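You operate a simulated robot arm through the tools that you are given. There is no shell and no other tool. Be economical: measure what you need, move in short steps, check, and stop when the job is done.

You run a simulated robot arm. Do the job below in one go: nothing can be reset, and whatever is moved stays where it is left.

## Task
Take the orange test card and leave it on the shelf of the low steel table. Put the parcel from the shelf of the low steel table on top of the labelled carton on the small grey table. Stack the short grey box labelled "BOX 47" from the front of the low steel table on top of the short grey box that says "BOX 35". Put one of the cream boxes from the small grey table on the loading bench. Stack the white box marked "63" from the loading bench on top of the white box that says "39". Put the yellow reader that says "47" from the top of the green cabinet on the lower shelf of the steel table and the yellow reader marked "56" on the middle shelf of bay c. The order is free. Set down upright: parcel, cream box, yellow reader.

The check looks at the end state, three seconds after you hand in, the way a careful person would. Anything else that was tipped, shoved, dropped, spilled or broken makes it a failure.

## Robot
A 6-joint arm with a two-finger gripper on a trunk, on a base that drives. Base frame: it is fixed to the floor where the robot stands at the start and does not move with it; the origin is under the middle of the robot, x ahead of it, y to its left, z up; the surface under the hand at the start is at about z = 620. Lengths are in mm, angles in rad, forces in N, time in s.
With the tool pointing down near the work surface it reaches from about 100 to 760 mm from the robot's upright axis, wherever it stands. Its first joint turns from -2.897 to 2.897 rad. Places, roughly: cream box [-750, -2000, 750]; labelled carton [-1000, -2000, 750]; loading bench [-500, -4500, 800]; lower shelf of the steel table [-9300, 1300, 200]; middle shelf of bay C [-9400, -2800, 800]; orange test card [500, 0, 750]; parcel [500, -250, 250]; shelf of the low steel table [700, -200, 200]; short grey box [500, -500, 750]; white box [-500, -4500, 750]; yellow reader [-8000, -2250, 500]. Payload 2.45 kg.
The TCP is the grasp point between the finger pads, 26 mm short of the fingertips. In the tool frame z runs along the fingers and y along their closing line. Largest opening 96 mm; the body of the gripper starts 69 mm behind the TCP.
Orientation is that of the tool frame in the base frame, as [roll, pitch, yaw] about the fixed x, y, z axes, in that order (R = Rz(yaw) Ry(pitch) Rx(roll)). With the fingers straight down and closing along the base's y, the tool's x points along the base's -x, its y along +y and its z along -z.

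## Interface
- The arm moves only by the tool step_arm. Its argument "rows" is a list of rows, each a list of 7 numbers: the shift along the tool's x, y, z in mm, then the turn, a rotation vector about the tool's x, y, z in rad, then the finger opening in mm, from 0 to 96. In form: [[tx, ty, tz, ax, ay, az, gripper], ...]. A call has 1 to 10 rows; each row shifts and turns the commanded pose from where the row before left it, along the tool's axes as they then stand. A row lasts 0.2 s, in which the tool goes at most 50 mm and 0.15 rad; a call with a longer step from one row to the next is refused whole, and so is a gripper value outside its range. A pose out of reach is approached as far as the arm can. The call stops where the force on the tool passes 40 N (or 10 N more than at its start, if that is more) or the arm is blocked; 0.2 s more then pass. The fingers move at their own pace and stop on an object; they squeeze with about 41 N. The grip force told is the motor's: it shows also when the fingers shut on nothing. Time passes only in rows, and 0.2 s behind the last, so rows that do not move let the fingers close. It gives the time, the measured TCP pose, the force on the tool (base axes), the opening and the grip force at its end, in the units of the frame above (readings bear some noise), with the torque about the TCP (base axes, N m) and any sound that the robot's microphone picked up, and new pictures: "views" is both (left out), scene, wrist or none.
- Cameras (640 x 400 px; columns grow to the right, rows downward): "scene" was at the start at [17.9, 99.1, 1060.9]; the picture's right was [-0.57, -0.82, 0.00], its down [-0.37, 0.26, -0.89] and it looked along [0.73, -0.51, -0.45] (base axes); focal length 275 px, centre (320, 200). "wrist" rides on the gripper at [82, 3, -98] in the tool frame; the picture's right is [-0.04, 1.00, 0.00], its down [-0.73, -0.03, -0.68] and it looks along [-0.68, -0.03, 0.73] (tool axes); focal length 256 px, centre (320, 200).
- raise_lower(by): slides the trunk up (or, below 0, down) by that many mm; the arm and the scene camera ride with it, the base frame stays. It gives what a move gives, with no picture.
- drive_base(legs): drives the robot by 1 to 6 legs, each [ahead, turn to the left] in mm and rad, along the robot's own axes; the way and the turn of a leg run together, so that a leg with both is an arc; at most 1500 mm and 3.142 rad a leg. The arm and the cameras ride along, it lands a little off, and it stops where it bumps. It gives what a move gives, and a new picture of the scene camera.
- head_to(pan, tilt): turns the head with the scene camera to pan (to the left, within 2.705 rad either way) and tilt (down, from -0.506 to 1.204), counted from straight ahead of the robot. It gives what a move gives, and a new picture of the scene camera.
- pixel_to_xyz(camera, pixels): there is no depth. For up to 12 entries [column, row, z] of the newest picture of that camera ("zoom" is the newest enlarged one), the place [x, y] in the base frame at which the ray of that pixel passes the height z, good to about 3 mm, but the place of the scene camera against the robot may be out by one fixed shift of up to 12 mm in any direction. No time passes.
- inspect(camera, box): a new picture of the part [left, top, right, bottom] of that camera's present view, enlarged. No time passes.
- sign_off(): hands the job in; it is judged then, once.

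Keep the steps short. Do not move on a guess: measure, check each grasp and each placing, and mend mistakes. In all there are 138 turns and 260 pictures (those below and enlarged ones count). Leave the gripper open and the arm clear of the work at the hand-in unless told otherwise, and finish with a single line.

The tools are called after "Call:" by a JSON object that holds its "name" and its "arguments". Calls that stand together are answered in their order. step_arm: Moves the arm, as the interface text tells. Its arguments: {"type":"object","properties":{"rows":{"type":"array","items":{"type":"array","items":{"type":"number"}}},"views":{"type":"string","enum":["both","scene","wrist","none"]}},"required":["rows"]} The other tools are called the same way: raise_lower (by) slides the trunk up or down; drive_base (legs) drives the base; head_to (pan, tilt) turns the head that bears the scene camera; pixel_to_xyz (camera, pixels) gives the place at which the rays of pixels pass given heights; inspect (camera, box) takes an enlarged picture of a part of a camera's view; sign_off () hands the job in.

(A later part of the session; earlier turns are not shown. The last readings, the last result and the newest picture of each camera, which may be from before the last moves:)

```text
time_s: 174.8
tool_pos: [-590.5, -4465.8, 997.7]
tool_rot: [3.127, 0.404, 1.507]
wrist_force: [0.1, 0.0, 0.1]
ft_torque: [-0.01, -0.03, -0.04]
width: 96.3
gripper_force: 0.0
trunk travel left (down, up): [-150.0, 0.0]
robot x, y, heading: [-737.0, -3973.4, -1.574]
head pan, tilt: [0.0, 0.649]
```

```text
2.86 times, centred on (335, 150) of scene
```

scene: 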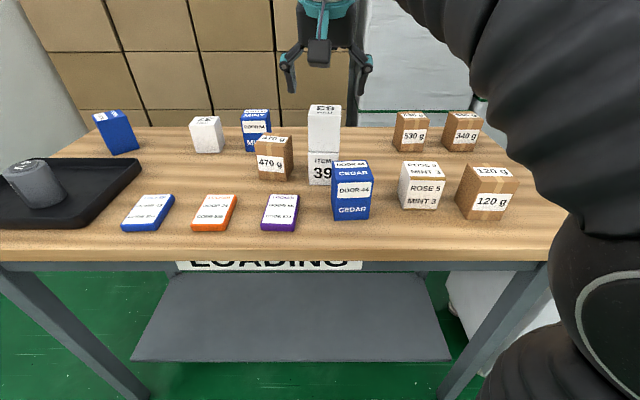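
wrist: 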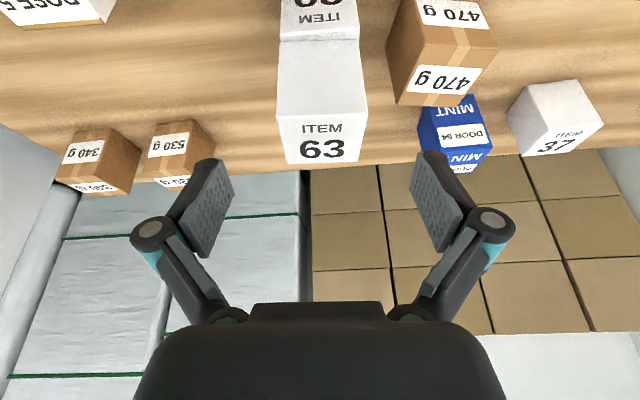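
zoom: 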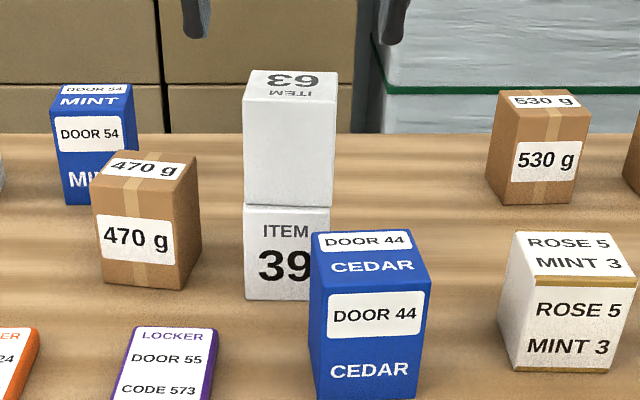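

Both bench jobs done. Draw the arm in, back away from the bench and face the far end of the hall (-x) to plan the way to the green cabinet.

Call:
{"name": "step_arm", "arguments": {"rows": [[40, 0, -17, 0, 0.1, 0, 60], [40, 0, -10, 0, 0.1, 0, 60], [30, 0, 0, 0, 0.1, 0, 60], [0, 0, 0, 0, 0.1, 0, 60]], "views": "none"}}

Call:
{"name": "drive_base", "arguments": {"legs": [[-850, 0], [0, -1.571]]}}

Call:
{"name": "head_to", "arguments": {"pan": 0.0, "tilt": 0.3}}

Call:
{"name": "head_to", "arguments": {"pan": -0.7, "tilt": 0.3}}

```text
time_s: 175.8
tool_pos: [-582.0, -4352.1, 989.5]
tool_rot: [3.127, 0.002, 1.513]
wrist_force: [-0.4, -0.2, 0.5]
ft_torque: [-0.01, -0.03, 0.0]
width: 60.0
gripper_force: 0.2
trunk travel left (down, up): [-150.0, 0.0]
robot x, y, heading: [-739.2, -3975.4, -1.575]
head pan, tilt: [0.0, 0.649]
```

```text
time_s: 184.1
tool_pos: [-1116.7, -3284.0, 989.8]
tool_rot: [3.125, 0.004, -0.058]
wrist_force: [0.3, -0.6, -0.1]
ft_torque: [0.04, 0.04, -0.01]
width: 60.1
gripper_force: 0.1
trunk travel left (down, up): [-150.0, 0.0]
robot x, y, heading: [-743.5, -3127.5, 3.138]
head pan, tilt: [0.0, 0.649]
```

scene: 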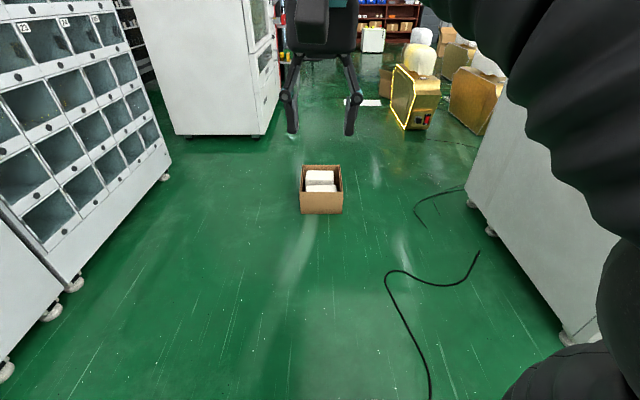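

```text
time_s: 184.9
tool_pos: [-1118.1, -3283.2, 987.5]
tool_rot: [3.125, 0.003, -0.057]
wrist_force: [-0.1, 0.0, 0.4]
ft_torque: [-0.03, -0.04, -0.02]
width: 59.9
gripper_force: 0.0
trunk travel left (down, up): [-150.0, 0.0]
robot x, y, heading: [-744.9, -3129.7, 3.141]
head pan, tilt: [0.0, 0.3]
```

scene: 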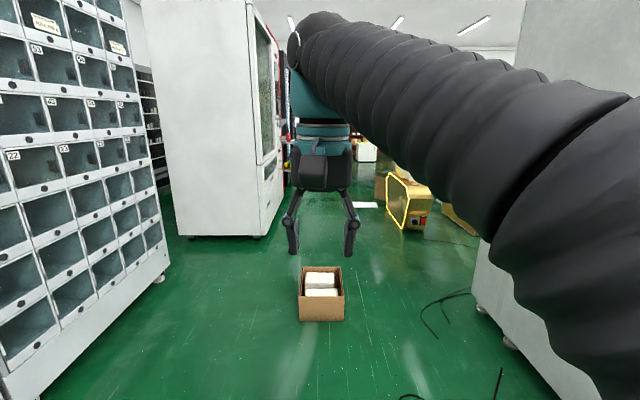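

```text
time_s: 186.0
tool_pos: [-1116.5, -3283.7, 990.1]
tool_rot: [3.128, 0.002, -0.057]
wrist_force: [0.3, 0.0, 0.2]
ft_torque: [0.02, 0.01, -0.01]
width: 60.0
gripper_force: 0.0
trunk travel left (down, up): [-150.0, 0.0]
robot x, y, heading: [-744.5, -3128.2, 3.146]
head pan, tilt: [-0.7, 0.3]
```

scene: 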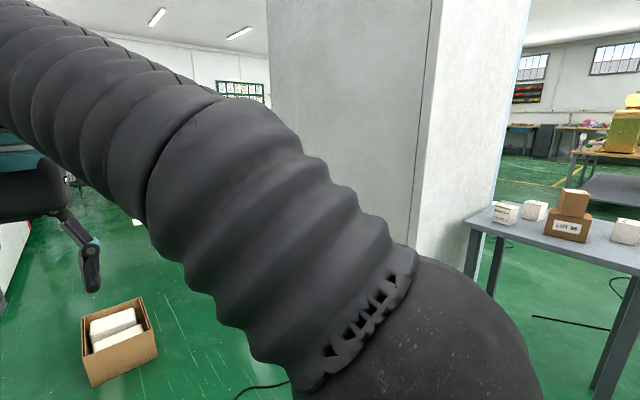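

The carton does bear a label (LOT …), confirming the earlier choice. Now measure the floor obstacles in the corridor ahead.

Call:
{"name": "head_to", "arguments": {"pan": 0.0, "tilt": 0.649}}

Call:
{"name": "pixel_to_xyz", "arguments": {"camera": "scene", "pixels": [[301, 214, 0], [343, 214, 0], [341, 190, 0], [262, 137, 0], [166, 179, 0], [468, 206, 0], [566, 345, 0], [408, 128, 0], [435, 128, 0], [345, 103, 0], [385, 97, 0], [190, 137, 0]]}}

Call:
{"name": "inspect", "arguments": {"camera": "scene", "box": [250, 0, 500, 140]}}

```text
time_s: 187.1
tool_pos: [-1117.5, -3285.2, 988.6]
tool_rot: [3.128, 0.004, -0.057]
wrist_force: [-0.4, -0.3, -0.2]
ft_torque: [0.03, -0.02, 0.03]
width: 60.0
gripper_force: 0.0
trunk travel left (down, up): [-150.0, 0.0]
robot x, y, heading: [-743.2, -3128.8, 3.14]
head pan, tilt: [0.0, 0.649]
```

scene: 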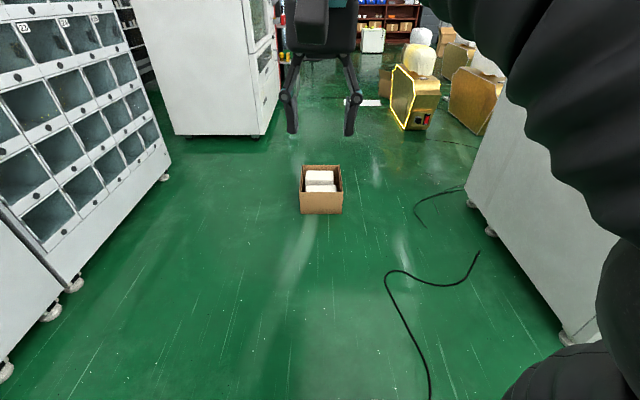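

```text
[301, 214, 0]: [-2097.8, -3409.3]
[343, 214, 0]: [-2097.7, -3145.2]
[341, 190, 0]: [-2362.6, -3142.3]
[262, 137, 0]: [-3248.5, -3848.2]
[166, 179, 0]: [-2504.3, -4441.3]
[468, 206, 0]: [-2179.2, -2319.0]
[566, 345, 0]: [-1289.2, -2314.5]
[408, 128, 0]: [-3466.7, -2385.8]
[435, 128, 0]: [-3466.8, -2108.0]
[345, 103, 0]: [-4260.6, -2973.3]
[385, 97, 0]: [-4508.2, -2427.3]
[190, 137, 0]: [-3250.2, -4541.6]
```

```text
2.56 times, centred on (375, 70) of scene
```

zoom: 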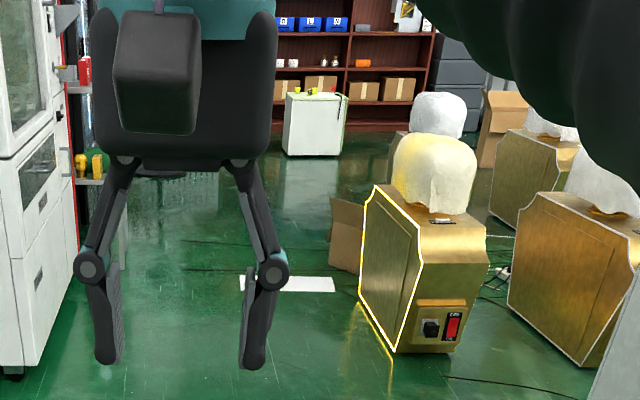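

Corridor: floor box at x -2100…-2360, y -3145…-3410; vending back at y -2317; a yellow-topped greenish cabinet is visible far ahead. Drive the slalom.

Call:
{"name": "drive_base", "arguments": {"legs": [[0, -0.622], [684, 0], [0, 0.622], [1200, 0], [0, 0.4415], [1217, 0]]}}

Call:
{"name": "head_to", "arguments": {"pan": -0.44, "tilt": 0.4}}

Call:
{"name": "inspect", "arguments": {"camera": "scene", "box": [120, 0, 640, 240]}}

```text
time_s: 207.0
tool_pos: [-3893.3, -3538.9, 989.3]
tool_rot: [3.127, 0.004, 0.377]
wrist_force: [0.4, 0.0, -0.1]
ft_torque: [0.03, 0.02, 0.04]
width: 59.9
gripper_force: 0.0
trunk travel left (down, up): [-150.0, 0.0]
robot x, y, heading: [-3623.3, -3238.0, -2.706]
head pan, tilt: [0.0, 0.649]
```

scene: 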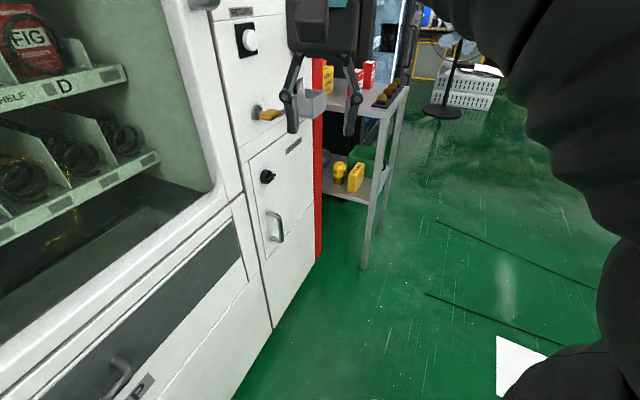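

```text
time_s: 207.9
tool_pos: [-3892.8, -3539.3, 989.3]
tool_rot: [3.126, 0.004, 0.377]
wrist_force: [0.1, -0.4, 0.2]
ft_torque: [-0.02, 0.0, 0.0]
width: 60.2
gripper_force: 0.1
trunk travel left (down, up): [-150.0, 0.0]
robot x, y, heading: [-3621.1, -3242.9, -2.709]
head pan, tilt: [-0.44, 0.4]
```

scene: 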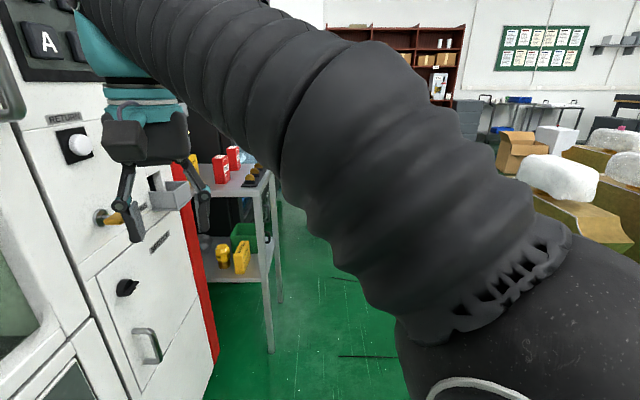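

```text
1.23 times, centred on (380, 120) of scene
```

zoom: 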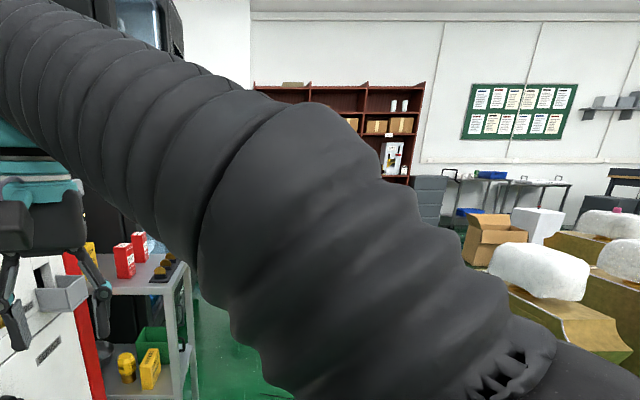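

The arm hides the view; turn the robot toward the cabinet and look past the arm.

Call:
{"name": "drive_base", "arguments": {"legs": [[0, -0.65]]}}

Call:
{"name": "head_to", "arguments": {"pan": 0.3, "tilt": 0.4}}

```text
time_s: 210.1
tool_pos: [-4017.2, -3314.1, 989.4]
tool_rot: [3.126, 0.004, -0.266]
wrist_force: [0.5, 0.3, -0.4]
ft_torque: [-0.03, -0.01, -0.03]
width: 60.1
gripper_force: 0.0
trunk travel left (down, up): [-150.0, 0.0]
robot x, y, heading: [-3618.7, -3241.2, 2.931]
head pan, tilt: [-0.44, 0.4]
```

scene: 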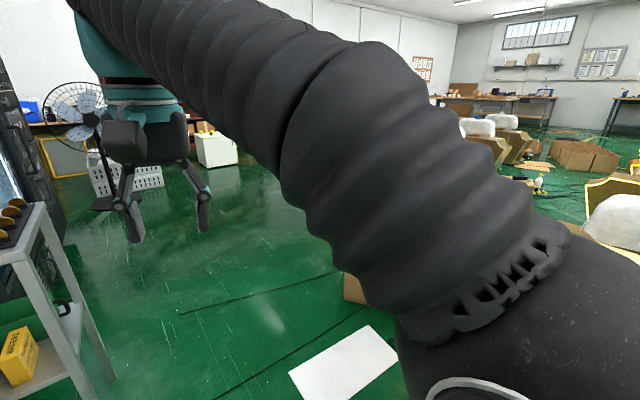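

```text
time_s: 211.1
tool_pos: [-4015.8, -3314.3, 990.0]
tool_rot: [3.126, 0.005, -0.267]
wrist_force: [0.8, 0.0, 0.2]
ft_torque: [0.01, 0.0, -0.03]
width: 59.8
gripper_force: 0.1
trunk travel left (down, up): [-150.0, 0.0]
robot x, y, heading: [-3618.7, -3239.0, 2.932]
head pan, tilt: [0.3, 0.4]
```

scene: 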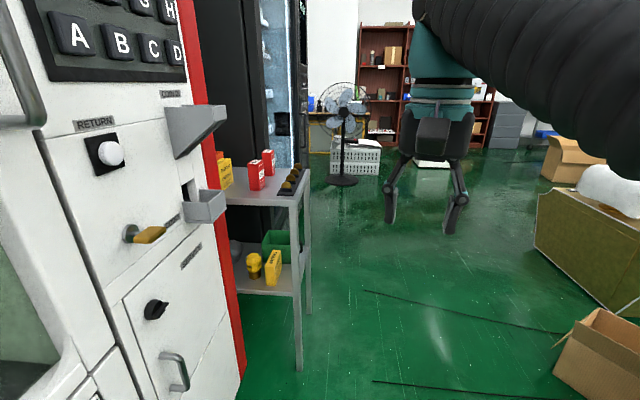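

Open floor lies ahead. Measure the rack leg, box, fan, and cabinet.

Call:
{"name": "pixel_to_xyz", "arguments": {"camera": "scene", "pixels": [[299, 372, 0], [311, 313, 0], [553, 366, 0], [342, 185, 0], [430, 167, 0], [378, 174, 0], [330, 171, 0], [535, 245, 0], [541, 178, 0], [330, 150, 0], [490, 148, 0]]}}

Call:
{"name": "inspect", "arguments": {"camera": "scene", "box": [300, 20, 560, 190]}}

```text
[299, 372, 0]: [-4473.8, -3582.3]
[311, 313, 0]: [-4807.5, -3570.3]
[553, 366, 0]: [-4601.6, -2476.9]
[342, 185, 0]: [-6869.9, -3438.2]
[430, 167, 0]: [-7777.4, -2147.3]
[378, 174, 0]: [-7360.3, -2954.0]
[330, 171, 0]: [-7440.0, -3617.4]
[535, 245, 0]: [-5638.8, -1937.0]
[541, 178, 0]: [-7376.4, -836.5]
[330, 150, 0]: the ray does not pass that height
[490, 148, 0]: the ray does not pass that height
```

```text
2.35 times, centred on (430, 105) of scene
```

zoom: 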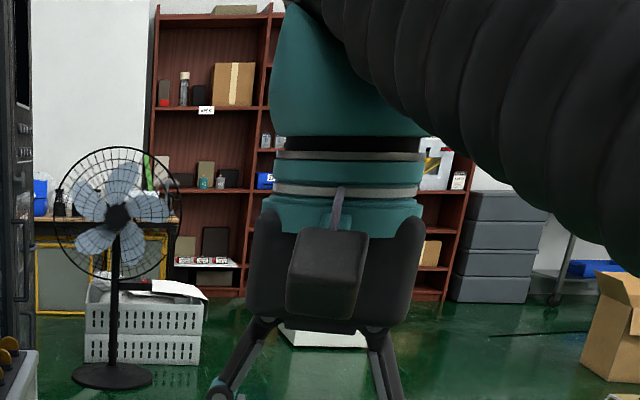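

Path is open. Drive toward the cabinet, stopping ~900 mm short.

Call:
{"name": "drive_base", "arguments": {"legs": [[1500, 0], [0, -0.084], [1000, 0], [850, 0]]}}

Call:
{"name": "head_to", "arguments": {"pan": 0.25, "tilt": 0.55}}

```text
time_s: 227.8
tool_pos: [-7191.4, -2273.4, 988.8]
tool_rot: [3.125, 0.005, -0.409]
wrist_force: [-0.8, -0.6, 0.2]
ft_torque: [-0.01, 0.01, 0.01]
width: 60.0
gripper_force: 0.1
trunk travel left (down, up): [-150.0, 0.0]
robot x, y, heading: [-6790.1, -2253.5, 2.792]
head pan, tilt: [0.3, 0.4]
```

scene: 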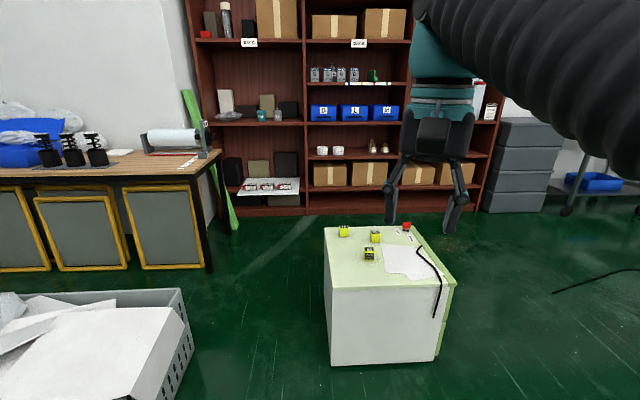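

```text
time_s: 228.5
tool_pos: [-7190.6, -2272.5, 988.8]
tool_rot: [3.126, 0.003, -0.409]
wrist_force: [0.4, 0.4, 0.2]
ft_torque: [-0.01, 0.0, -0.02]
width: 59.9
gripper_force: 0.0
trunk travel left (down, up): [-150.0, 0.0]
robot x, y, heading: [-6786.6, -2256.7, 2.791]
head pan, tilt: [0.25, 0.55]
```

scene: 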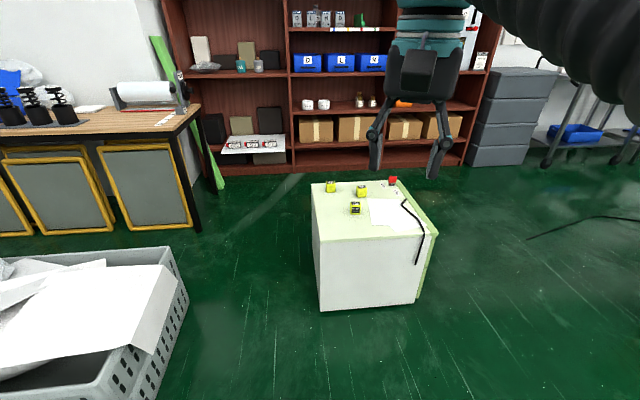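

Three yellow readers on the cabinet. Enlarge them and measure.

Call:
{"name": "inspect", "arguments": {"camera": "scene", "box": [300, 165, 450, 255]}}

Call:
{"name": "inspect", "arguments": {"camera": "scene", "box": [160, 0, 560, 180]}}

Call:
{"name": "pixel_to_xyz", "arguments": {"camera": "scene", "pixels": [[322, 311, 0], [413, 304, 0], [321, 241, 500], [419, 234, 500], [312, 184, 500], [331, 191, 500], [362, 197, 500], [355, 213, 500], [321, 241, 450], [312, 184, 450]]}}

```text
4.27 times, centred on (375, 210) of scene
```

zoom: 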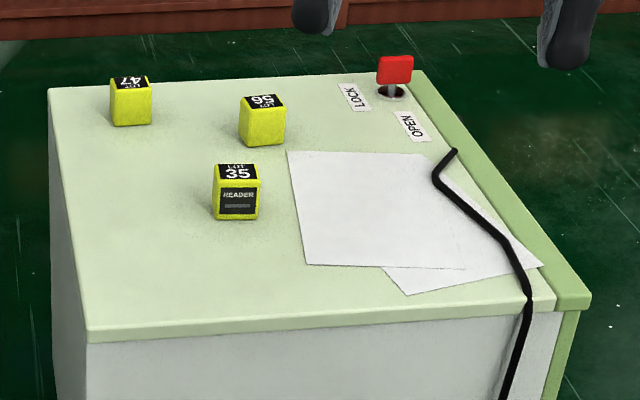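

```text
1.60 times, centred on (360, 90) of scene
```

zoom: 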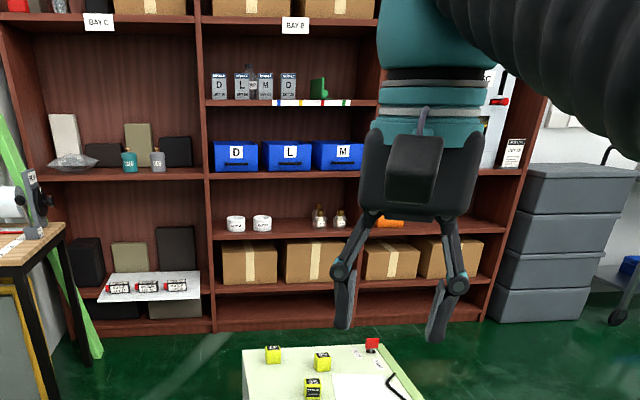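

```text
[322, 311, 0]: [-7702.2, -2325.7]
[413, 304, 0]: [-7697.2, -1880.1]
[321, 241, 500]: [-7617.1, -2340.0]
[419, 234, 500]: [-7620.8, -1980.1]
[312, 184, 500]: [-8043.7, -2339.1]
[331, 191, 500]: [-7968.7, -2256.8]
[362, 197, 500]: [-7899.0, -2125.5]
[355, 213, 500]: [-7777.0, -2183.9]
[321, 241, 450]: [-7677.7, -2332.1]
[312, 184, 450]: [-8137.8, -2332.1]
```

Readers: 47 at back-left ≈(-8069,-2257), 56 ≈(-7990,-2120), 35 in front; cabinet top ≈440; Bay C is the left bay. Drive up to the cabinet, lower the trunk, and bring the hand over 56.

Call:
{"name": "drive_base", "arguments": {"legs": [[0, 0.236], [580, 0], [0, 0.114]]}}

Call:
{"name": "raise_lower", "arguments": {"by": -150}}

Call:
{"name": "step_arm", "arguments": {"rows": [[-20, -36, 25, 0, 0, 0, 96], [-20, -36, 25, 0, 0, 0, 96], [-20, -36, 25, 0, 0, 0, 96], [-20, -36, 25, 0, 0, 0, 96], [-20, -36, 25, 0, 0, 0, 96], [-20, -36, 25, 0, 0, 0, 96], [0, 0, 0, 0, 0, 0, 96]], "views": "both"}}

```text
time_s: 233.2
tool_pos: [-7734.4, -2340.3, 989.2]
tool_rot: [3.127, 0.003, -0.06]
wrist_force: [-0.8, 0.1, 0.2]
ft_torque: [0.01, 0.03, -0.01]
width: 60.0
gripper_force: 0.0
trunk travel left (down, up): [-150.0, 0.0]
robot x, y, heading: [-7361.5, -2182.1, 3.14]
head pan, tilt: [0.25, 0.55]
```

scene: 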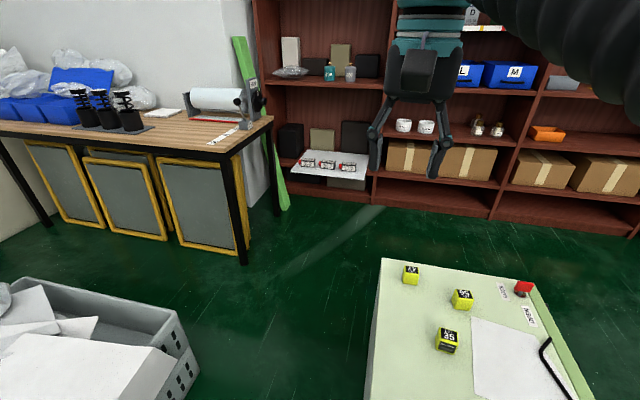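

```text
time_s: 234.9
tool_pos: [-7734.0, -2341.1, 838.8]
tool_rot: [3.126, 0.004, -0.061]
wrist_force: [0.1, -0.1, -0.5]
ft_torque: [-0.03, 0.01, -0.01]
width: 60.1
gripper_force: 0.1
trunk travel left (down, up): [0.0, 150.0]
robot x, y, heading: [-7360.6, -2187.3, 3.142]
head pan, tilt: [0.25, 0.55]
```

```text
time_s: 236.6
tool_pos: [-7843.4, -2122.1, 684.8]
tool_rot: [3.126, 0.003, -0.061]
wrist_force: [-0.3, -0.1, -0.1]
ft_torque: [0.02, -0.01, -0.02]
width: 95.9
gripper_force: 0.2
trunk travel left (down, up): [0.0, 150.0]
robot x, y, heading: [-7359.1, -2186.1, 3.14]
head pan, tilt: [0.25, 0.55]
```

scene: 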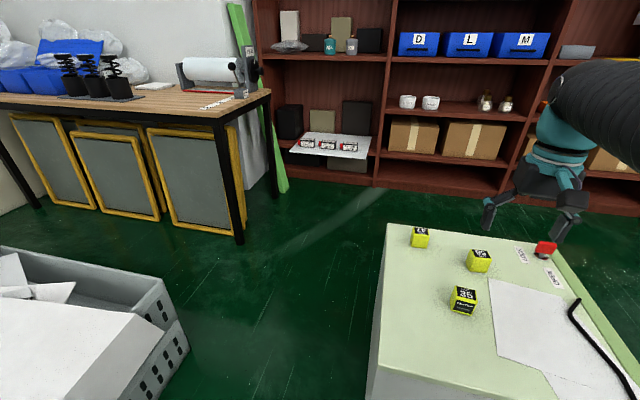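
wrist: 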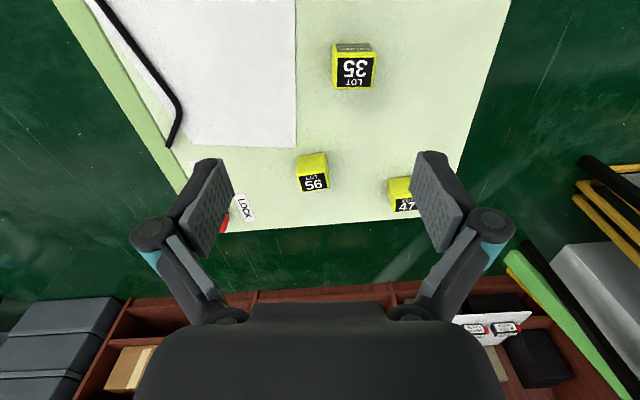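

Call:
{"name": "inspect", "arguments": {"camera": "wrist", "box": [270, 130, 440, 230]}}

Call:
{"name": "pixel_to_xyz", "arguments": {"camera": "wrist", "pixels": [[297, 156, 430], [326, 152, 430], [297, 156, 450], [326, 152, 450], [300, 178, 480], [327, 174, 480], [302, 192, 480], [329, 189, 480], [388, 182, 440], [391, 212, 480]]}}

Call:
{"name": "pixel_to_xyz", "arguments": {"camera": "scene", "pixels": [[468, 268, 430], [488, 272, 430], [468, 268, 450], [488, 272, 450], [412, 246, 430], [412, 246, 450], [470, 252, 480], [490, 253, 480]]}}

```text
3.76 times, centred on (355, 180) of wrist
```

zoom: 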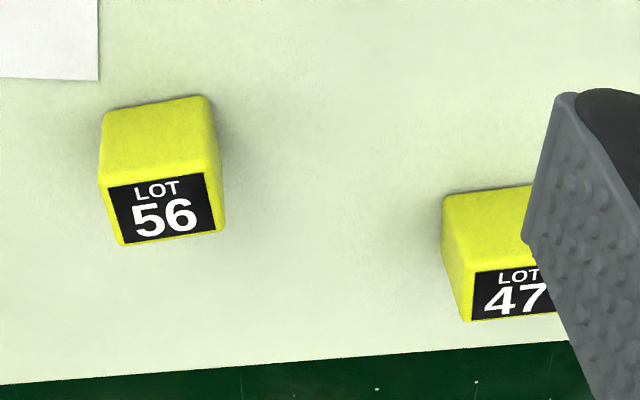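

```text
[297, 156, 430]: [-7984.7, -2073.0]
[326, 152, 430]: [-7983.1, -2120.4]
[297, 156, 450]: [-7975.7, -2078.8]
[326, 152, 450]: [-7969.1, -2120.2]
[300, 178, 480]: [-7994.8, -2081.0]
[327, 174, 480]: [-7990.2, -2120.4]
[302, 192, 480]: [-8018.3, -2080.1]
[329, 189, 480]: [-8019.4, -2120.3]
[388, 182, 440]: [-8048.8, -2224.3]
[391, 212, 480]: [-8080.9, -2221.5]
```

```text
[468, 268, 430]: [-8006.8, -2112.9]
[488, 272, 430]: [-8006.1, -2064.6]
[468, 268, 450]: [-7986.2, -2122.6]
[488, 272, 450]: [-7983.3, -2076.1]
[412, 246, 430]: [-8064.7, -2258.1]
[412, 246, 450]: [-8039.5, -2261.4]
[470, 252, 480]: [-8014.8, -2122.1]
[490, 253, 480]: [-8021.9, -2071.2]
```

Reader 56: centre ≈(-7987,-2100), cabinet top ≈455, ~42 wide, turned ≈0.16. Move over it with opening 72 and turn to match.

Call:
{"name": "step_arm", "arguments": {"rows": [[-36.2, -3.3, 10, 0, 0, 0, 72], [-36.2, -3.3, 10, 0, 0, 0, 72], [-36.2, -3.3, 10, 0, 0, 0, 72], [-36.2, -3.3, 10, 0, 0, 0, 72], [0, 0, 35, 0, 0, -0.08, 72], [0, 0, 35, 0, 0, -0.08, 72], [0, 0, 0, 0, 0, 0, 72]], "views": "wrist"}}

Call:
{"name": "pixel_to_xyz", "arguments": {"camera": "wrist", "pixels": [[320, 100, 455], [320, 150, 455], [320, 200, 455], [320, 100, 503], [320, 150, 503], [320, 200, 503], [280, 150, 503], [360, 150, 503]]}}

```text
time_s: 238.2
tool_pos: [-7986.9, -2098.7, 575.2]
tool_rot: [3.128, 0.004, 0.098]
wrist_force: [0.2, 0.1, 0.2]
ft_torque: [-0.02, 0.03, -0.01]
width: 72.3
gripper_force: 0.1
trunk travel left (down, up): [0.0, 150.0]
robot x, y, heading: [-7361.3, -2185.8, 3.136]
head pan, tilt: [0.25, 0.55]
```

wrist: 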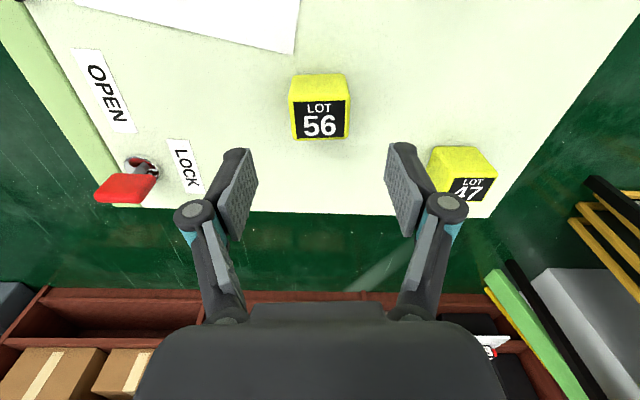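

```text
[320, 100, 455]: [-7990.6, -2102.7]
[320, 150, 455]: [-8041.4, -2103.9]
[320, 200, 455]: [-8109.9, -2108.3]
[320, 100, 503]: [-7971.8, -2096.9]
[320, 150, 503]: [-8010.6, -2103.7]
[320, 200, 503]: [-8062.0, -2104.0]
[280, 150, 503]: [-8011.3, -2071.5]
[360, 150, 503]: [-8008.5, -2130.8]
```

Perfectly centred. Descend to z≈488, close, and lift in one go, then verify.

Call:
{"name": "step_arm", "arguments": {"rows": [[0, 0, 45, 0, 0, 0, 72], [0, 0, 30, 0, 0, 0, 72], [0, 0, 11, 0, 0, 0, 72], [0, 0, 0, 0, 0, 0, 72], [0, 0, 0, 0, 0, 0, 0], [0, 0, 0, 0, 0, 0, 0], [0, 0, 0, 0, 0, 0, 0], [0, 0, -20, 0, 0, 0, 0], [0, 0, -45, 0, 0, 0, 0], [0, 0, -45, 0, 0, 0, 0]], "views": "wrist"}}

```text
time_s: 240.3
tool_pos: [-7988.7, -2101.3, 597.1]
tool_rot: [3.128, 0.004, 0.1]
wrist_force: [0.0, 0.3, -1.3]
ft_torque: [-0.05, -0.04, 0.03]
width: 42.9
gripper_force: 41.1
trunk travel left (down, up): [0.0, 150.0]
robot x, y, heading: [-7356.8, -2188.4, 3.143]
head pan, tilt: [0.25, 0.55]
```

wrist: 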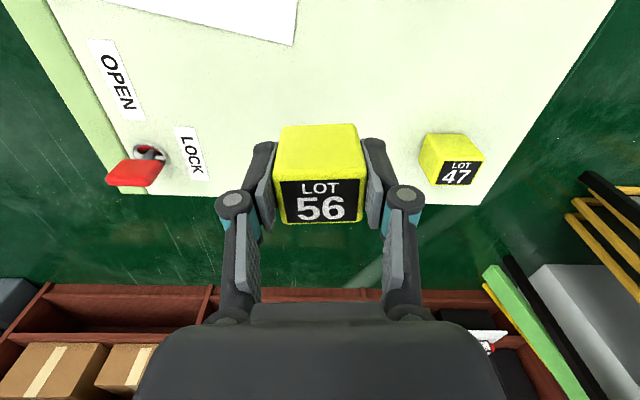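

Got 56 (42.9 mm). For setting it into a shelf I need a forward-pitched grip, so set it back down in place, open, pitch the hand 0.5 and re-grip.

Call:
{"name": "step_arm", "arguments": {"rows": [[0, 0, 45, 0, 0, 0, 0], [0, 0, 45, 0, 0, 0, 0], [0, 0, 18, 0, 0, 0, 0], [0, 0, 0, 0, 0, 0, 0], [0, 0, 0, 0, 0, 0, 60], [0, 0, -3, 0, 0, 0, 72], [0, 0, 0, 0, -0.13, 0, 72], [0, 0, 0, 0, -0.13, 0, 72], [0, 0, 0, 0, -0.13, 0, 72], [0, 0, 0, 0, -0.13, 0, 72]], "views": "wrist"}}

```text
time_s: 242.6
tool_pos: [-7987.0, -2101.2, 496.2]
tool_rot: [3.125, 0.527, 0.091]
wrist_force: [0.1, -0.2, -0.1]
ft_torque: [-0.05, -0.04, -0.01]
width: 72.0
gripper_force: 0.1
trunk travel left (down, up): [0.0, 150.0]
robot x, y, heading: [-7361.6, -2186.0, 3.138]
head pan, tilt: [0.25, 0.55]
```

wrist: 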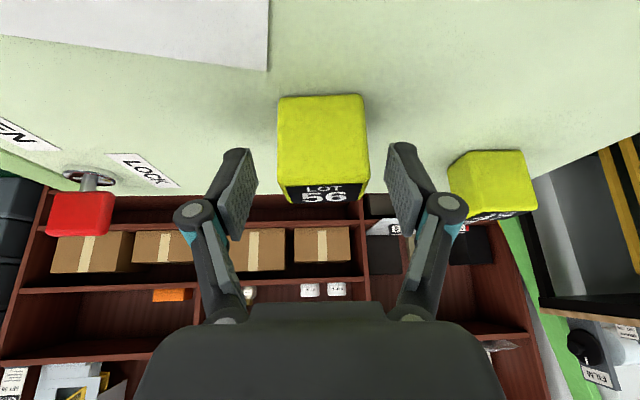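

Re-grip here and lift; raise the trunk; measure the way to Bay C.

Call:
{"name": "step_arm", "arguments": {"rows": [[3, 0, 5, 0, 0, 0, 72], [0, 0, 0, 0, 0, 0, 0], [0, 0, 0, 0, 0, 0, 0], [0, 0, 0, 0, 0, 0, 0], [-10, 0, -17, 0, 0, 0, 0], [-20.1, 0, -34.6, 0, 0, 0, 0], [-20.1, 0, -34.6, 0, 0, 0, 0], [0, 0, 0, 0, 0, 0, 0]], "views": "none"}}

Call:
{"name": "raise_lower", "arguments": {"by": 150}}

Call:
{"name": "drive_base", "arguments": {"legs": [[-350, 0], [0, 0.3]]}}

Call:
{"name": "head_to", "arguments": {"pan": 0.15, "tilt": 0.45}}

```text
time_s: 244.3
tool_pos: [-7988.9, -2098.2, 588.2]
tool_rot: [3.124, 0.525, 0.092]
wrist_force: [-0.1, 0.6, -1.0]
ft_torque: [0.01, -0.01, 0.02]
width: 43.0
gripper_force: 41.3
trunk travel left (down, up): [0.0, 150.0]
robot x, y, heading: [-7358.8, -2188.1, 3.143]
head pan, tilt: [0.25, 0.55]
```

```text
time_s: 246.1
tool_pos: [-7987.9, -2098.6, 738.1]
tool_rot: [3.123, 0.525, 0.09]
wrist_force: [-0.2, 0.5, -1.9]
ft_torque: [0.0, -0.01, -0.02]
width: 42.9
gripper_force: 40.2
trunk travel left (down, up): [-150.0, 0.0]
robot x, y, heading: [-7357.4, -2191.2, 3.136]
head pan, tilt: [0.25, 0.55]
```

```text
time_s: 249.3
tool_pos: [-7639.7, -2290.2, 738.2]
tool_rot: [3.123, 0.525, 0.399]
wrist_force: [0.3, 0.3, -0.6]
ft_torque: [0.0, 0.0, -0.03]
width: 43.2
gripper_force: 40.7
trunk travel left (down, up): [-150.0, 0.0]
robot x, y, heading: [-7016.7, -2187.0, -2.839]
head pan, tilt: [0.25, 0.55]
```

scene: 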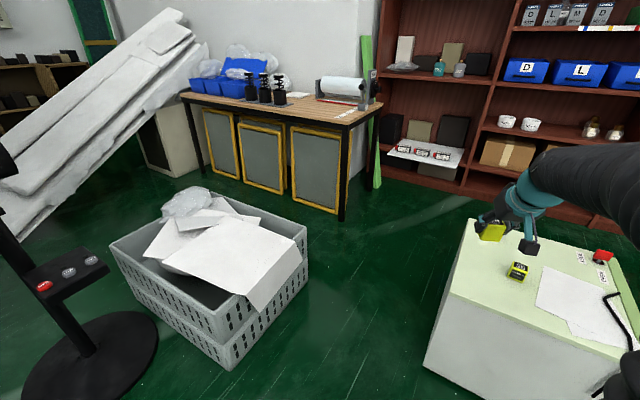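

```text
time_s: 250.0
tool_pos: [-7640.2, -2291.1, 739.0]
tool_rot: [3.124, 0.525, 0.399]
wrist_force: [-0.5, -0.4, -1.8]
ft_torque: [-0.02, -0.04, 0.03]
width: 43.0
gripper_force: 40.9
trunk travel left (down, up): [-150.0, 0.0]
robot x, y, heading: [-7014.2, -2185.0, -2.835]
head pan, tilt: [0.15, 0.45]
```

scene: 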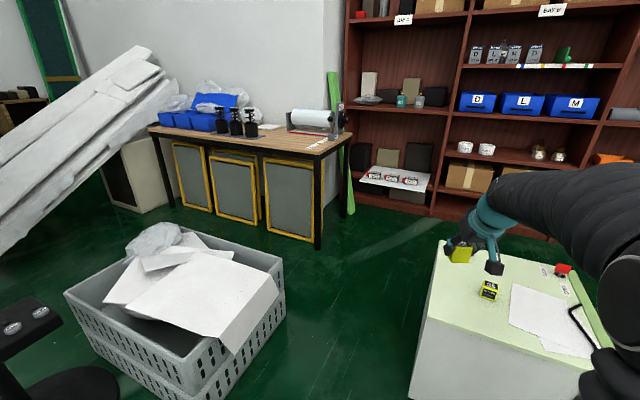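

Call:
{"name": "inspect", "arguments": {"camera": "scene", "box": [340, 60, 470, 140]}}

Call:
{"name": "pixel_to_xyz", "arguments": {"camera": "scene", "pixels": [[284, 318, 0], [222, 399, 0], [318, 247, 0], [432, 212, 0], [356, 200, 0], [412, 399, 0], [437, 252, 455], [346, 105, 800], [447, 112, 800], [346, 105, 850], [447, 112, 850], [352, 192, 0]]}}

```text
4.92 times, centred on (405, 100) of scene
```

zoom: 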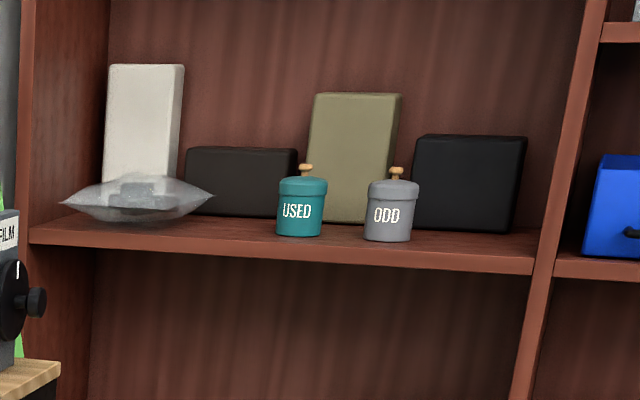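

```text
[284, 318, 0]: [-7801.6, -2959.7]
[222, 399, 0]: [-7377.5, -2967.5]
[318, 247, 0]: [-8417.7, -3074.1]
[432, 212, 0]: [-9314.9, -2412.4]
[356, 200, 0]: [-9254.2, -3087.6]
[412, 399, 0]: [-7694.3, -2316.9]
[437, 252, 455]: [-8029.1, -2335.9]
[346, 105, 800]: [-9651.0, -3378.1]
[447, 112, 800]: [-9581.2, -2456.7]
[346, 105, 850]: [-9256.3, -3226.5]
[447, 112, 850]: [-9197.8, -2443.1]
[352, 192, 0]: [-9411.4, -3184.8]
```

Middle shelf of Bay C ≈ z 840, front ≈ x -9300, with a free spot at its right front (right of the ODD pot). The gap left of the cabinet is too narrow, so I'll draw the arm in and go round the cabinet's right side.

Call:
{"name": "step_arm", "arguments": {"rows": [[15.1, 0, -45.7, 0, 0, 0, 0], [15.1, 0, -45.7, 0, 0, 0, 0], [15.1, 0, -45.7, 0, 0, 0, 0], [15.1, 0, -45.7, 0, 0, 0, 0], [15.1, 0, -45.7, 0, 0, 0, 0]], "views": "none"}}

Call:
{"name": "drive_base", "arguments": {"legs": [[0, -1.321], [923, 0], [0, 1.062], [1101, 0], [0, 1.477], [1031, 0]]}}

Call:
{"name": "drive_base", "arguments": {"legs": [[0, -1.523]]}}

Call:
{"name": "head_to", "arguments": {"pan": 0.1, "tilt": 0.4}}

```text
time_s: 251.2
tool_pos: [-7477.8, -2217.8, 896.7]
tool_rot: [3.124, 0.524, 0.395]
wrist_force: [-0.5, -0.4, -1.0]
ft_torque: [-0.02, 0.0, -0.03]
width: 42.8
gripper_force: 41.2
trunk travel left (down, up): [-150.0, 0.0]
robot x, y, heading: [-7018.0, -2186.3, -2.841]
head pan, tilt: [0.15, 0.45]
```

```text
time_s: 275.9
tool_pos: [-8741.0, -2828.9, 897.7]
tool_rot: [3.126, 0.524, 1.616]
wrist_force: [-0.5, -0.1, -1.1]
ft_torque: [0.01, 0.0, -0.03]
width: 42.7
gripper_force: 41.0
trunk travel left (down, up): [-150.0, 0.0]
robot x, y, heading: [-8612.1, -2387.4, -1.62]
head pan, tilt: [0.15, 0.45]
```

scene: 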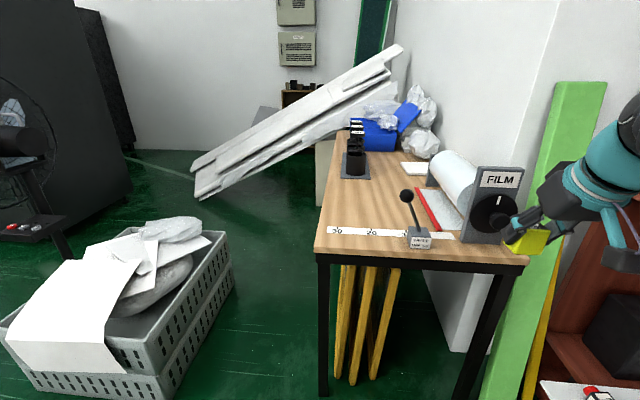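

```text
time_s: 280.0
tool_pos: [-9063.4, -2284.7, 897.3]
tool_rot: [3.122, 0.527, 0.108]
wrist_force: [-0.4, 0.3, -1.1]
ft_torque: [-0.02, -0.01, 0.0]
width: 42.9
gripper_force: 41.4
trunk travel left (down, up): [-150.0, 0.0]
robot x, y, heading: [-8614.9, -2390.7, -3.124]
head pan, tilt: [0.15, 0.45]
```

scene: 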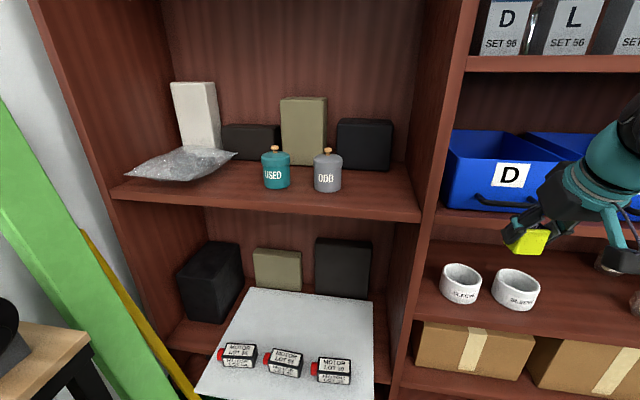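

```text
time_s: 280.6
tool_pos: [-9063.6, -2284.6, 897.5]
tool_rot: [3.124, 0.525, 0.109]
wrist_force: [-0.3, 0.2, -0.5]
ft_torque: [-0.02, -0.04, -0.02]
width: 43.0
gripper_force: 40.8
trunk travel left (down, up): [-150.0, 0.0]
robot x, y, heading: [-8612.8, -2385.7, -3.13]
head pan, tilt: [0.099, 0.4]
```

scene: 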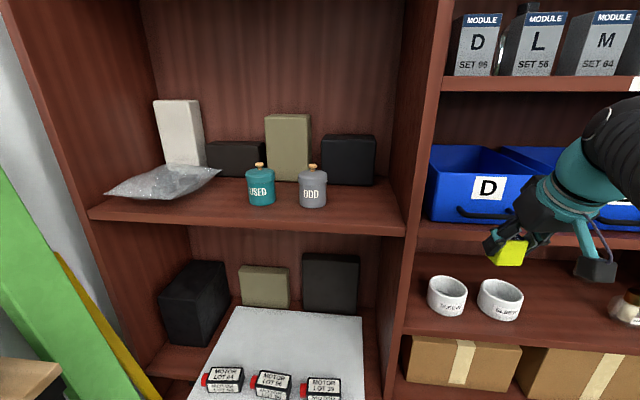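

Free spot on the middle shelf at px (365,210), right of ODD. Measure it.

Call:
{"name": "pixel_to_xyz", "arguments": {"camera": "scene", "pixels": [[365, 224, 820], [365, 224, 850], [365, 224, 880], [365, 208, 850], [330, 205, 850], [403, 229, 850], [312, 207, 850], [403, 229, 820], [90, 209, 850], [395, 398, 300], [350, 186, 850]]}}

Call:
{"name": "inspect", "arguments": {"camera": "wrist", "box": [0, 0, 640, 400]}}

```text
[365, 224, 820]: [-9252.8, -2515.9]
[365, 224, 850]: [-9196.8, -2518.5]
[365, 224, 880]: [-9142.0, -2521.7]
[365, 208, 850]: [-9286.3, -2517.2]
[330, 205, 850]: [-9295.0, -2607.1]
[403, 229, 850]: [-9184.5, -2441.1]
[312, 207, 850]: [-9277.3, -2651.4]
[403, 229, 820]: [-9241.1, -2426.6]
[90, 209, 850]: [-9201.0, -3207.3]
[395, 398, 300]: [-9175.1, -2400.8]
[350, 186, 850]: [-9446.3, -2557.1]
```

```text
1.00 times, centred on (320, 200) of wrist (not enlarged: the box is as wide or as high as the picture)
```

zoom: 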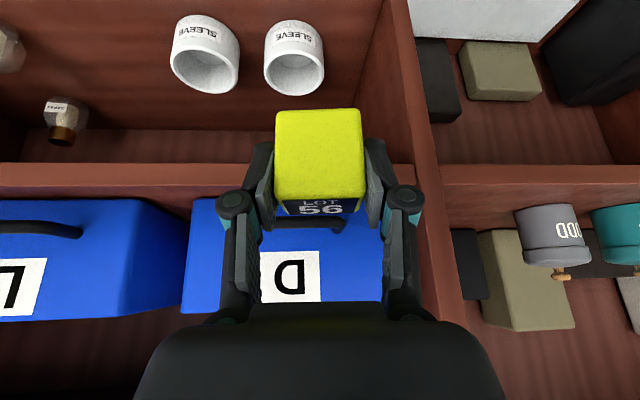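

Call:
{"name": "pixel_to_xyz", "arguments": {"camera": "wrist", "pixels": [[480, 190, 820], [480, 190, 840], [480, 190, 860], [560, 189, 840], [545, 265, 840], [545, 262, 850]]}}

Call:
{"name": "inspect", "arguments": {"camera": "wrist", "box": [400, 130, 640, 280]}}

```text
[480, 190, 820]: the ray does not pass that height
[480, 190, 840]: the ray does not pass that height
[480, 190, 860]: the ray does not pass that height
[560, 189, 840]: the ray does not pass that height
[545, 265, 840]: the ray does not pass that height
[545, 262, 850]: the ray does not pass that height
```

```text
2.67 times, centred on (520, 205) of wrist
```

zoom: 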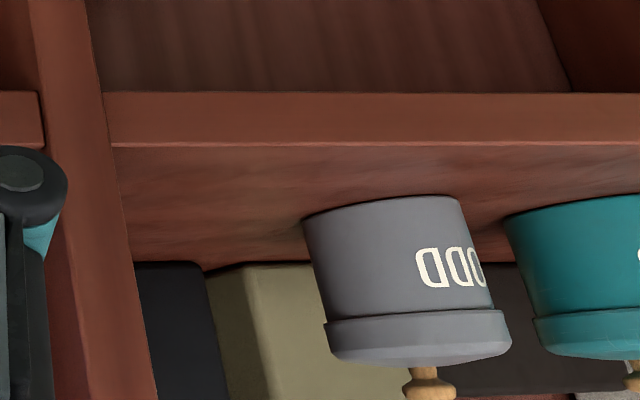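

The wrist frame is older; query through the newest zoom instead.

Call:
{"name": "pixel_to_xyz", "arguments": {"camera": "zoom", "pixels": [[200, 145, 800], [200, 145, 820], [200, 145, 840], [200, 145, 850], [380, 145, 820], [380, 145, 840], [305, 218, 840], [135, 262, 840], [380, 200, 840], [112, 145, 840]]}}

```text
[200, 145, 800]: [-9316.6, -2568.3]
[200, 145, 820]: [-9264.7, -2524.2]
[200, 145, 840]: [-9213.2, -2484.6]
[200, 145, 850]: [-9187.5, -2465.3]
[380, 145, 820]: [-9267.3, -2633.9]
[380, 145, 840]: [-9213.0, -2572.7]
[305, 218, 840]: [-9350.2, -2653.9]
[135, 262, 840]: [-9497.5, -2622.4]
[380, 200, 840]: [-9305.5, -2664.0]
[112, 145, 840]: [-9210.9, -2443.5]
```

Shelf top ≈845, front edge x≈-9197, free between ODD (y -2607) and the upright (y -2441). Move sideways first, then in, to (-9270,-2522,~917).

Call:
{"name": "step_arm", "arguments": {"rows": [[-6.5, 47.1, -0.9, 0, 0, 0, 0], [-6.5, 47.1, -0.9, 0, 0, 0, 0], [-6.5, 47.1, -0.9, 0, 0, 0, 0], [-6.5, 47.1, -0.9, 0, 0, 0, 0], [-6.5, 47.1, -0.9, 0, 0, 0, 0], [-35.4, -4.5, 20.5, 0, 0, 0, 0], [-35.4, -4.5, 20.5, 0, 0, 0, 0], [-35.4, -4.5, 20.5, 0, 0, 0, 0], [-35.4, -4.5, 20.5, 0, 0, 0, 0], [-35.4, -4.5, 20.5, 0, 0, 0, 0]], "views": "both"}}

```text
time_s: 282.8
tool_pos: [-9266.7, -2526.0, 921.5]
tool_rot: [3.127, 0.526, 0.108]
wrist_force: [0.2, -0.8, -0.5]
ft_torque: [0.01, -0.02, 0.0]
width: 43.0
gripper_force: 40.5
trunk travel left (down, up): [-150.0, 0.0]
robot x, y, heading: [-8609.4, -2386.1, -3.124]
head pan, tilt: [0.099, 0.4]
```

scene: 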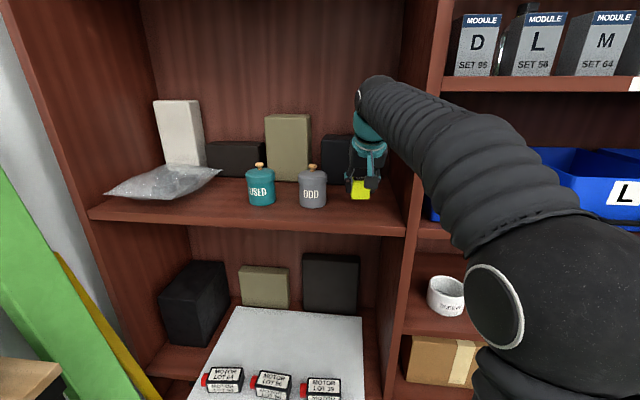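
wrist: 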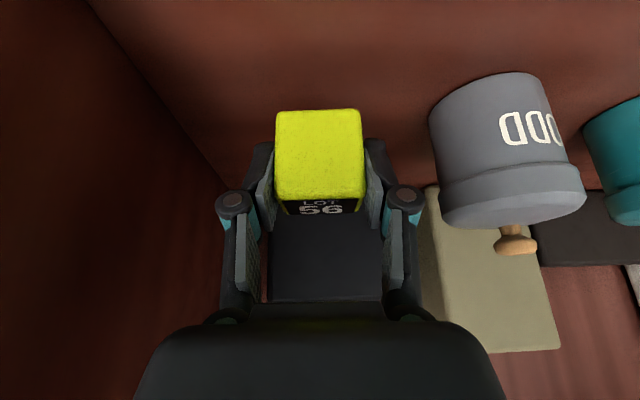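

Clear of ODD and upright. Lower to contact.

Call:
{"name": "step_arm", "arguments": {"rows": [[8, 0, 13.8, 0, 0, 0, 0], [6, 0, 10.4, 0, 0, 0, 0], [2.5, 0, 4.3, 0, 0, 0, 0], [2, 0, 3.5, 0, 0, 0, 0], [2, 0, 3.5, 0, 0, 0, 0], [2, 0, 3.5, 0, 0, 0, 0], [2, 0, 3.5, 0, 0, 0, 0], [0, 0, 0, 0, 0, 0, 0]], "views": "scene"}}

```text
time_s: 284.4
tool_pos: [-9265.6, -2524.9, 877.5]
tool_rot: [3.125, 0.538, 0.109]
wrist_force: [2.7, 0.3, 12.0]
ft_torque: [0.38, -0.05, -0.08]
width: 43.1
gripper_force: 41.5
trunk travel left (down, up): [-150.0, 0.0]
robot x, y, heading: [-8608.5, -2384.8, -3.126]
head pan, tilt: [0.099, 0.4]
stopped in row 7: the force on the tool passed its limit at 44 N (the readings are from after the stop); the commanded pose is now the measured one
```

scene: 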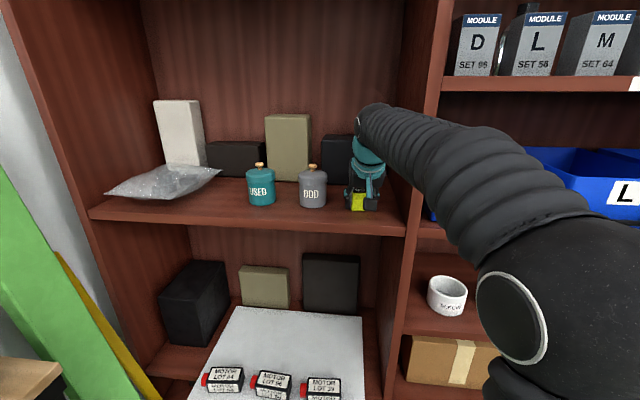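

Contact at z 877.5. Release, withdraw; then turn round to the cabinet (reader 47 is within reach from its back side), lower the trunk, and look.

Call:
{"name": "step_arm", "arguments": {"rows": [[0, 0, 0, 0, 0, 0, 54], [0, 0, 0, 0, 0, 0, 64], [0, 0, -35, 0, 0, 0, 64], [0, 0, -35, 0, 0, 0, 64], [38, 0, -22.5, 0, 0, 0, 64], [38, 0, -22.5, 0, 0, 0, 64], [38, 0, -22.5, 0, 0, 0, 64], [38, 0, -22.5, 0, 0, 0, 64]], "views": "scene"}}

Call:
{"name": "drive_base", "arguments": {"legs": [[0, -2.907]]}}

Call:
{"name": "raise_lower", "arguments": {"by": -150}}

Call:
{"name": "step_arm", "arguments": {"rows": [[3.5, -31.5, 35.5, 0, 0, 0, 72], [3.5, -31.5, 35.5, 0, 0, 0, 72], [3.5, -31.5, 35.5, 0, 0, 0, 72], [3.5, -31.5, 35.5, 0, 0, 0, 72], [0, 0, 0, 0, 0, 0, 72]], "views": "both"}}

```text
time_s: 286.2
tool_pos: [-9056.5, -2497.7, 935.2]
tool_rot: [3.125, 0.533, 0.109]
wrist_force: [-0.3, -0.4, -0.6]
ft_torque: [0.05, -0.01, 0.01]
width: 64.1
gripper_force: 0.0
trunk travel left (down, up): [-150.0, 0.0]
robot x, y, heading: [-8609.8, -2385.6, -3.132]
head pan, tilt: [0.099, 0.4]
```

scene: 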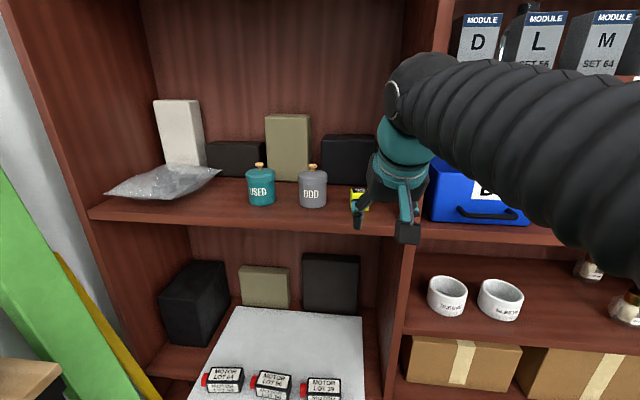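

```text
time_s: 293.4
tool_pos: [-8202.8, -2176.7, 935.7]
tool_rot: [3.123, 0.531, -2.811]
wrist_force: [0.0, 0.0, 0.0]
ft_torque: [0.03, 0.03, -0.01]
width: 63.9
gripper_force: 0.0
trunk travel left (down, up): [-150.0, 0.0]
robot x, y, heading: [-8609.2, -2383.3, 0.244]
head pan, tilt: [0.099, 0.4]
```

scene: 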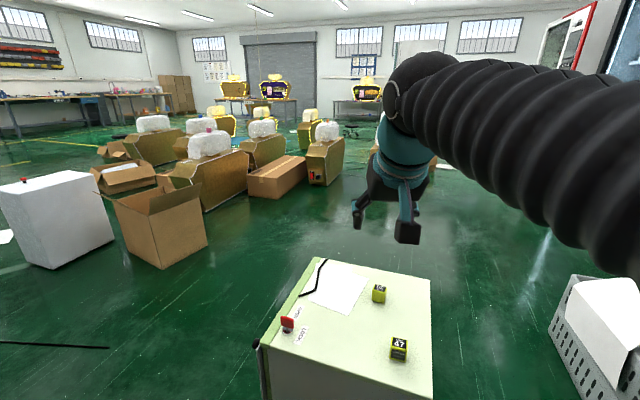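

```text
time_s: 295.2
tool_pos: [-8202.0, -2175.9, 786.6]
tool_rot: [3.124, 0.532, -2.808]
wrist_force: [-0.1, 0.3, -0.8]
ft_torque: [0.0, 0.0, 0.0]
width: 64.0
gripper_force: 0.0
trunk travel left (down, up): [0.0, 150.0]
robot x, y, heading: [-8611.3, -2383.5, 0.234]
head pan, tilt: [0.099, 0.4]
```

```text
time_s: 296.4
tool_pos: [-8105.6, -2271.2, 653.7]
tool_rot: [3.123, 0.533, -2.808]
wrist_force: [-0.3, 0.0, -0.7]
ft_torque: [0.02, 0.03, -0.02]
width: 72.1
gripper_force: 0.1
trunk travel left (down, up): [0.0, 150.0]
robot x, y, heading: [-8611.9, -2387.4, 0.235]
head pan, tilt: [0.099, 0.4]
```

scene: 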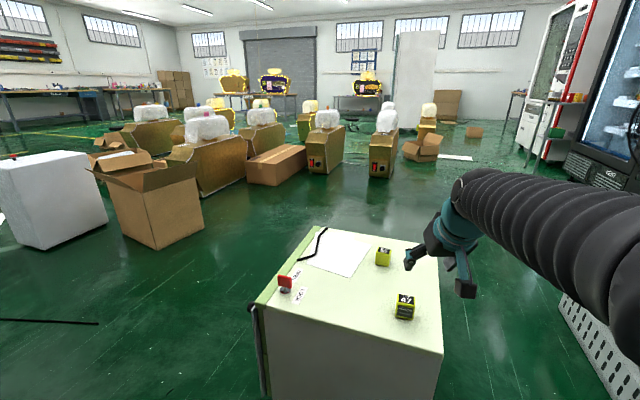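
wrist: 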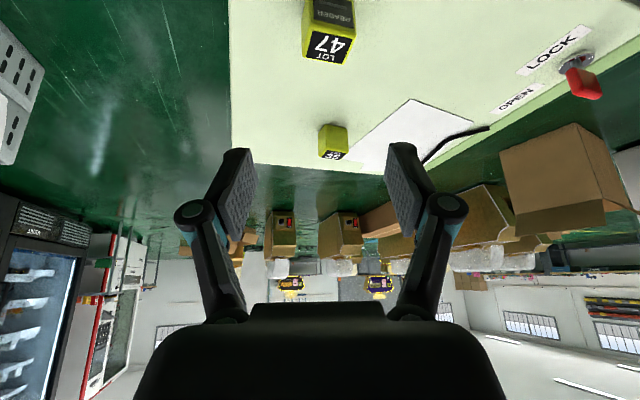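

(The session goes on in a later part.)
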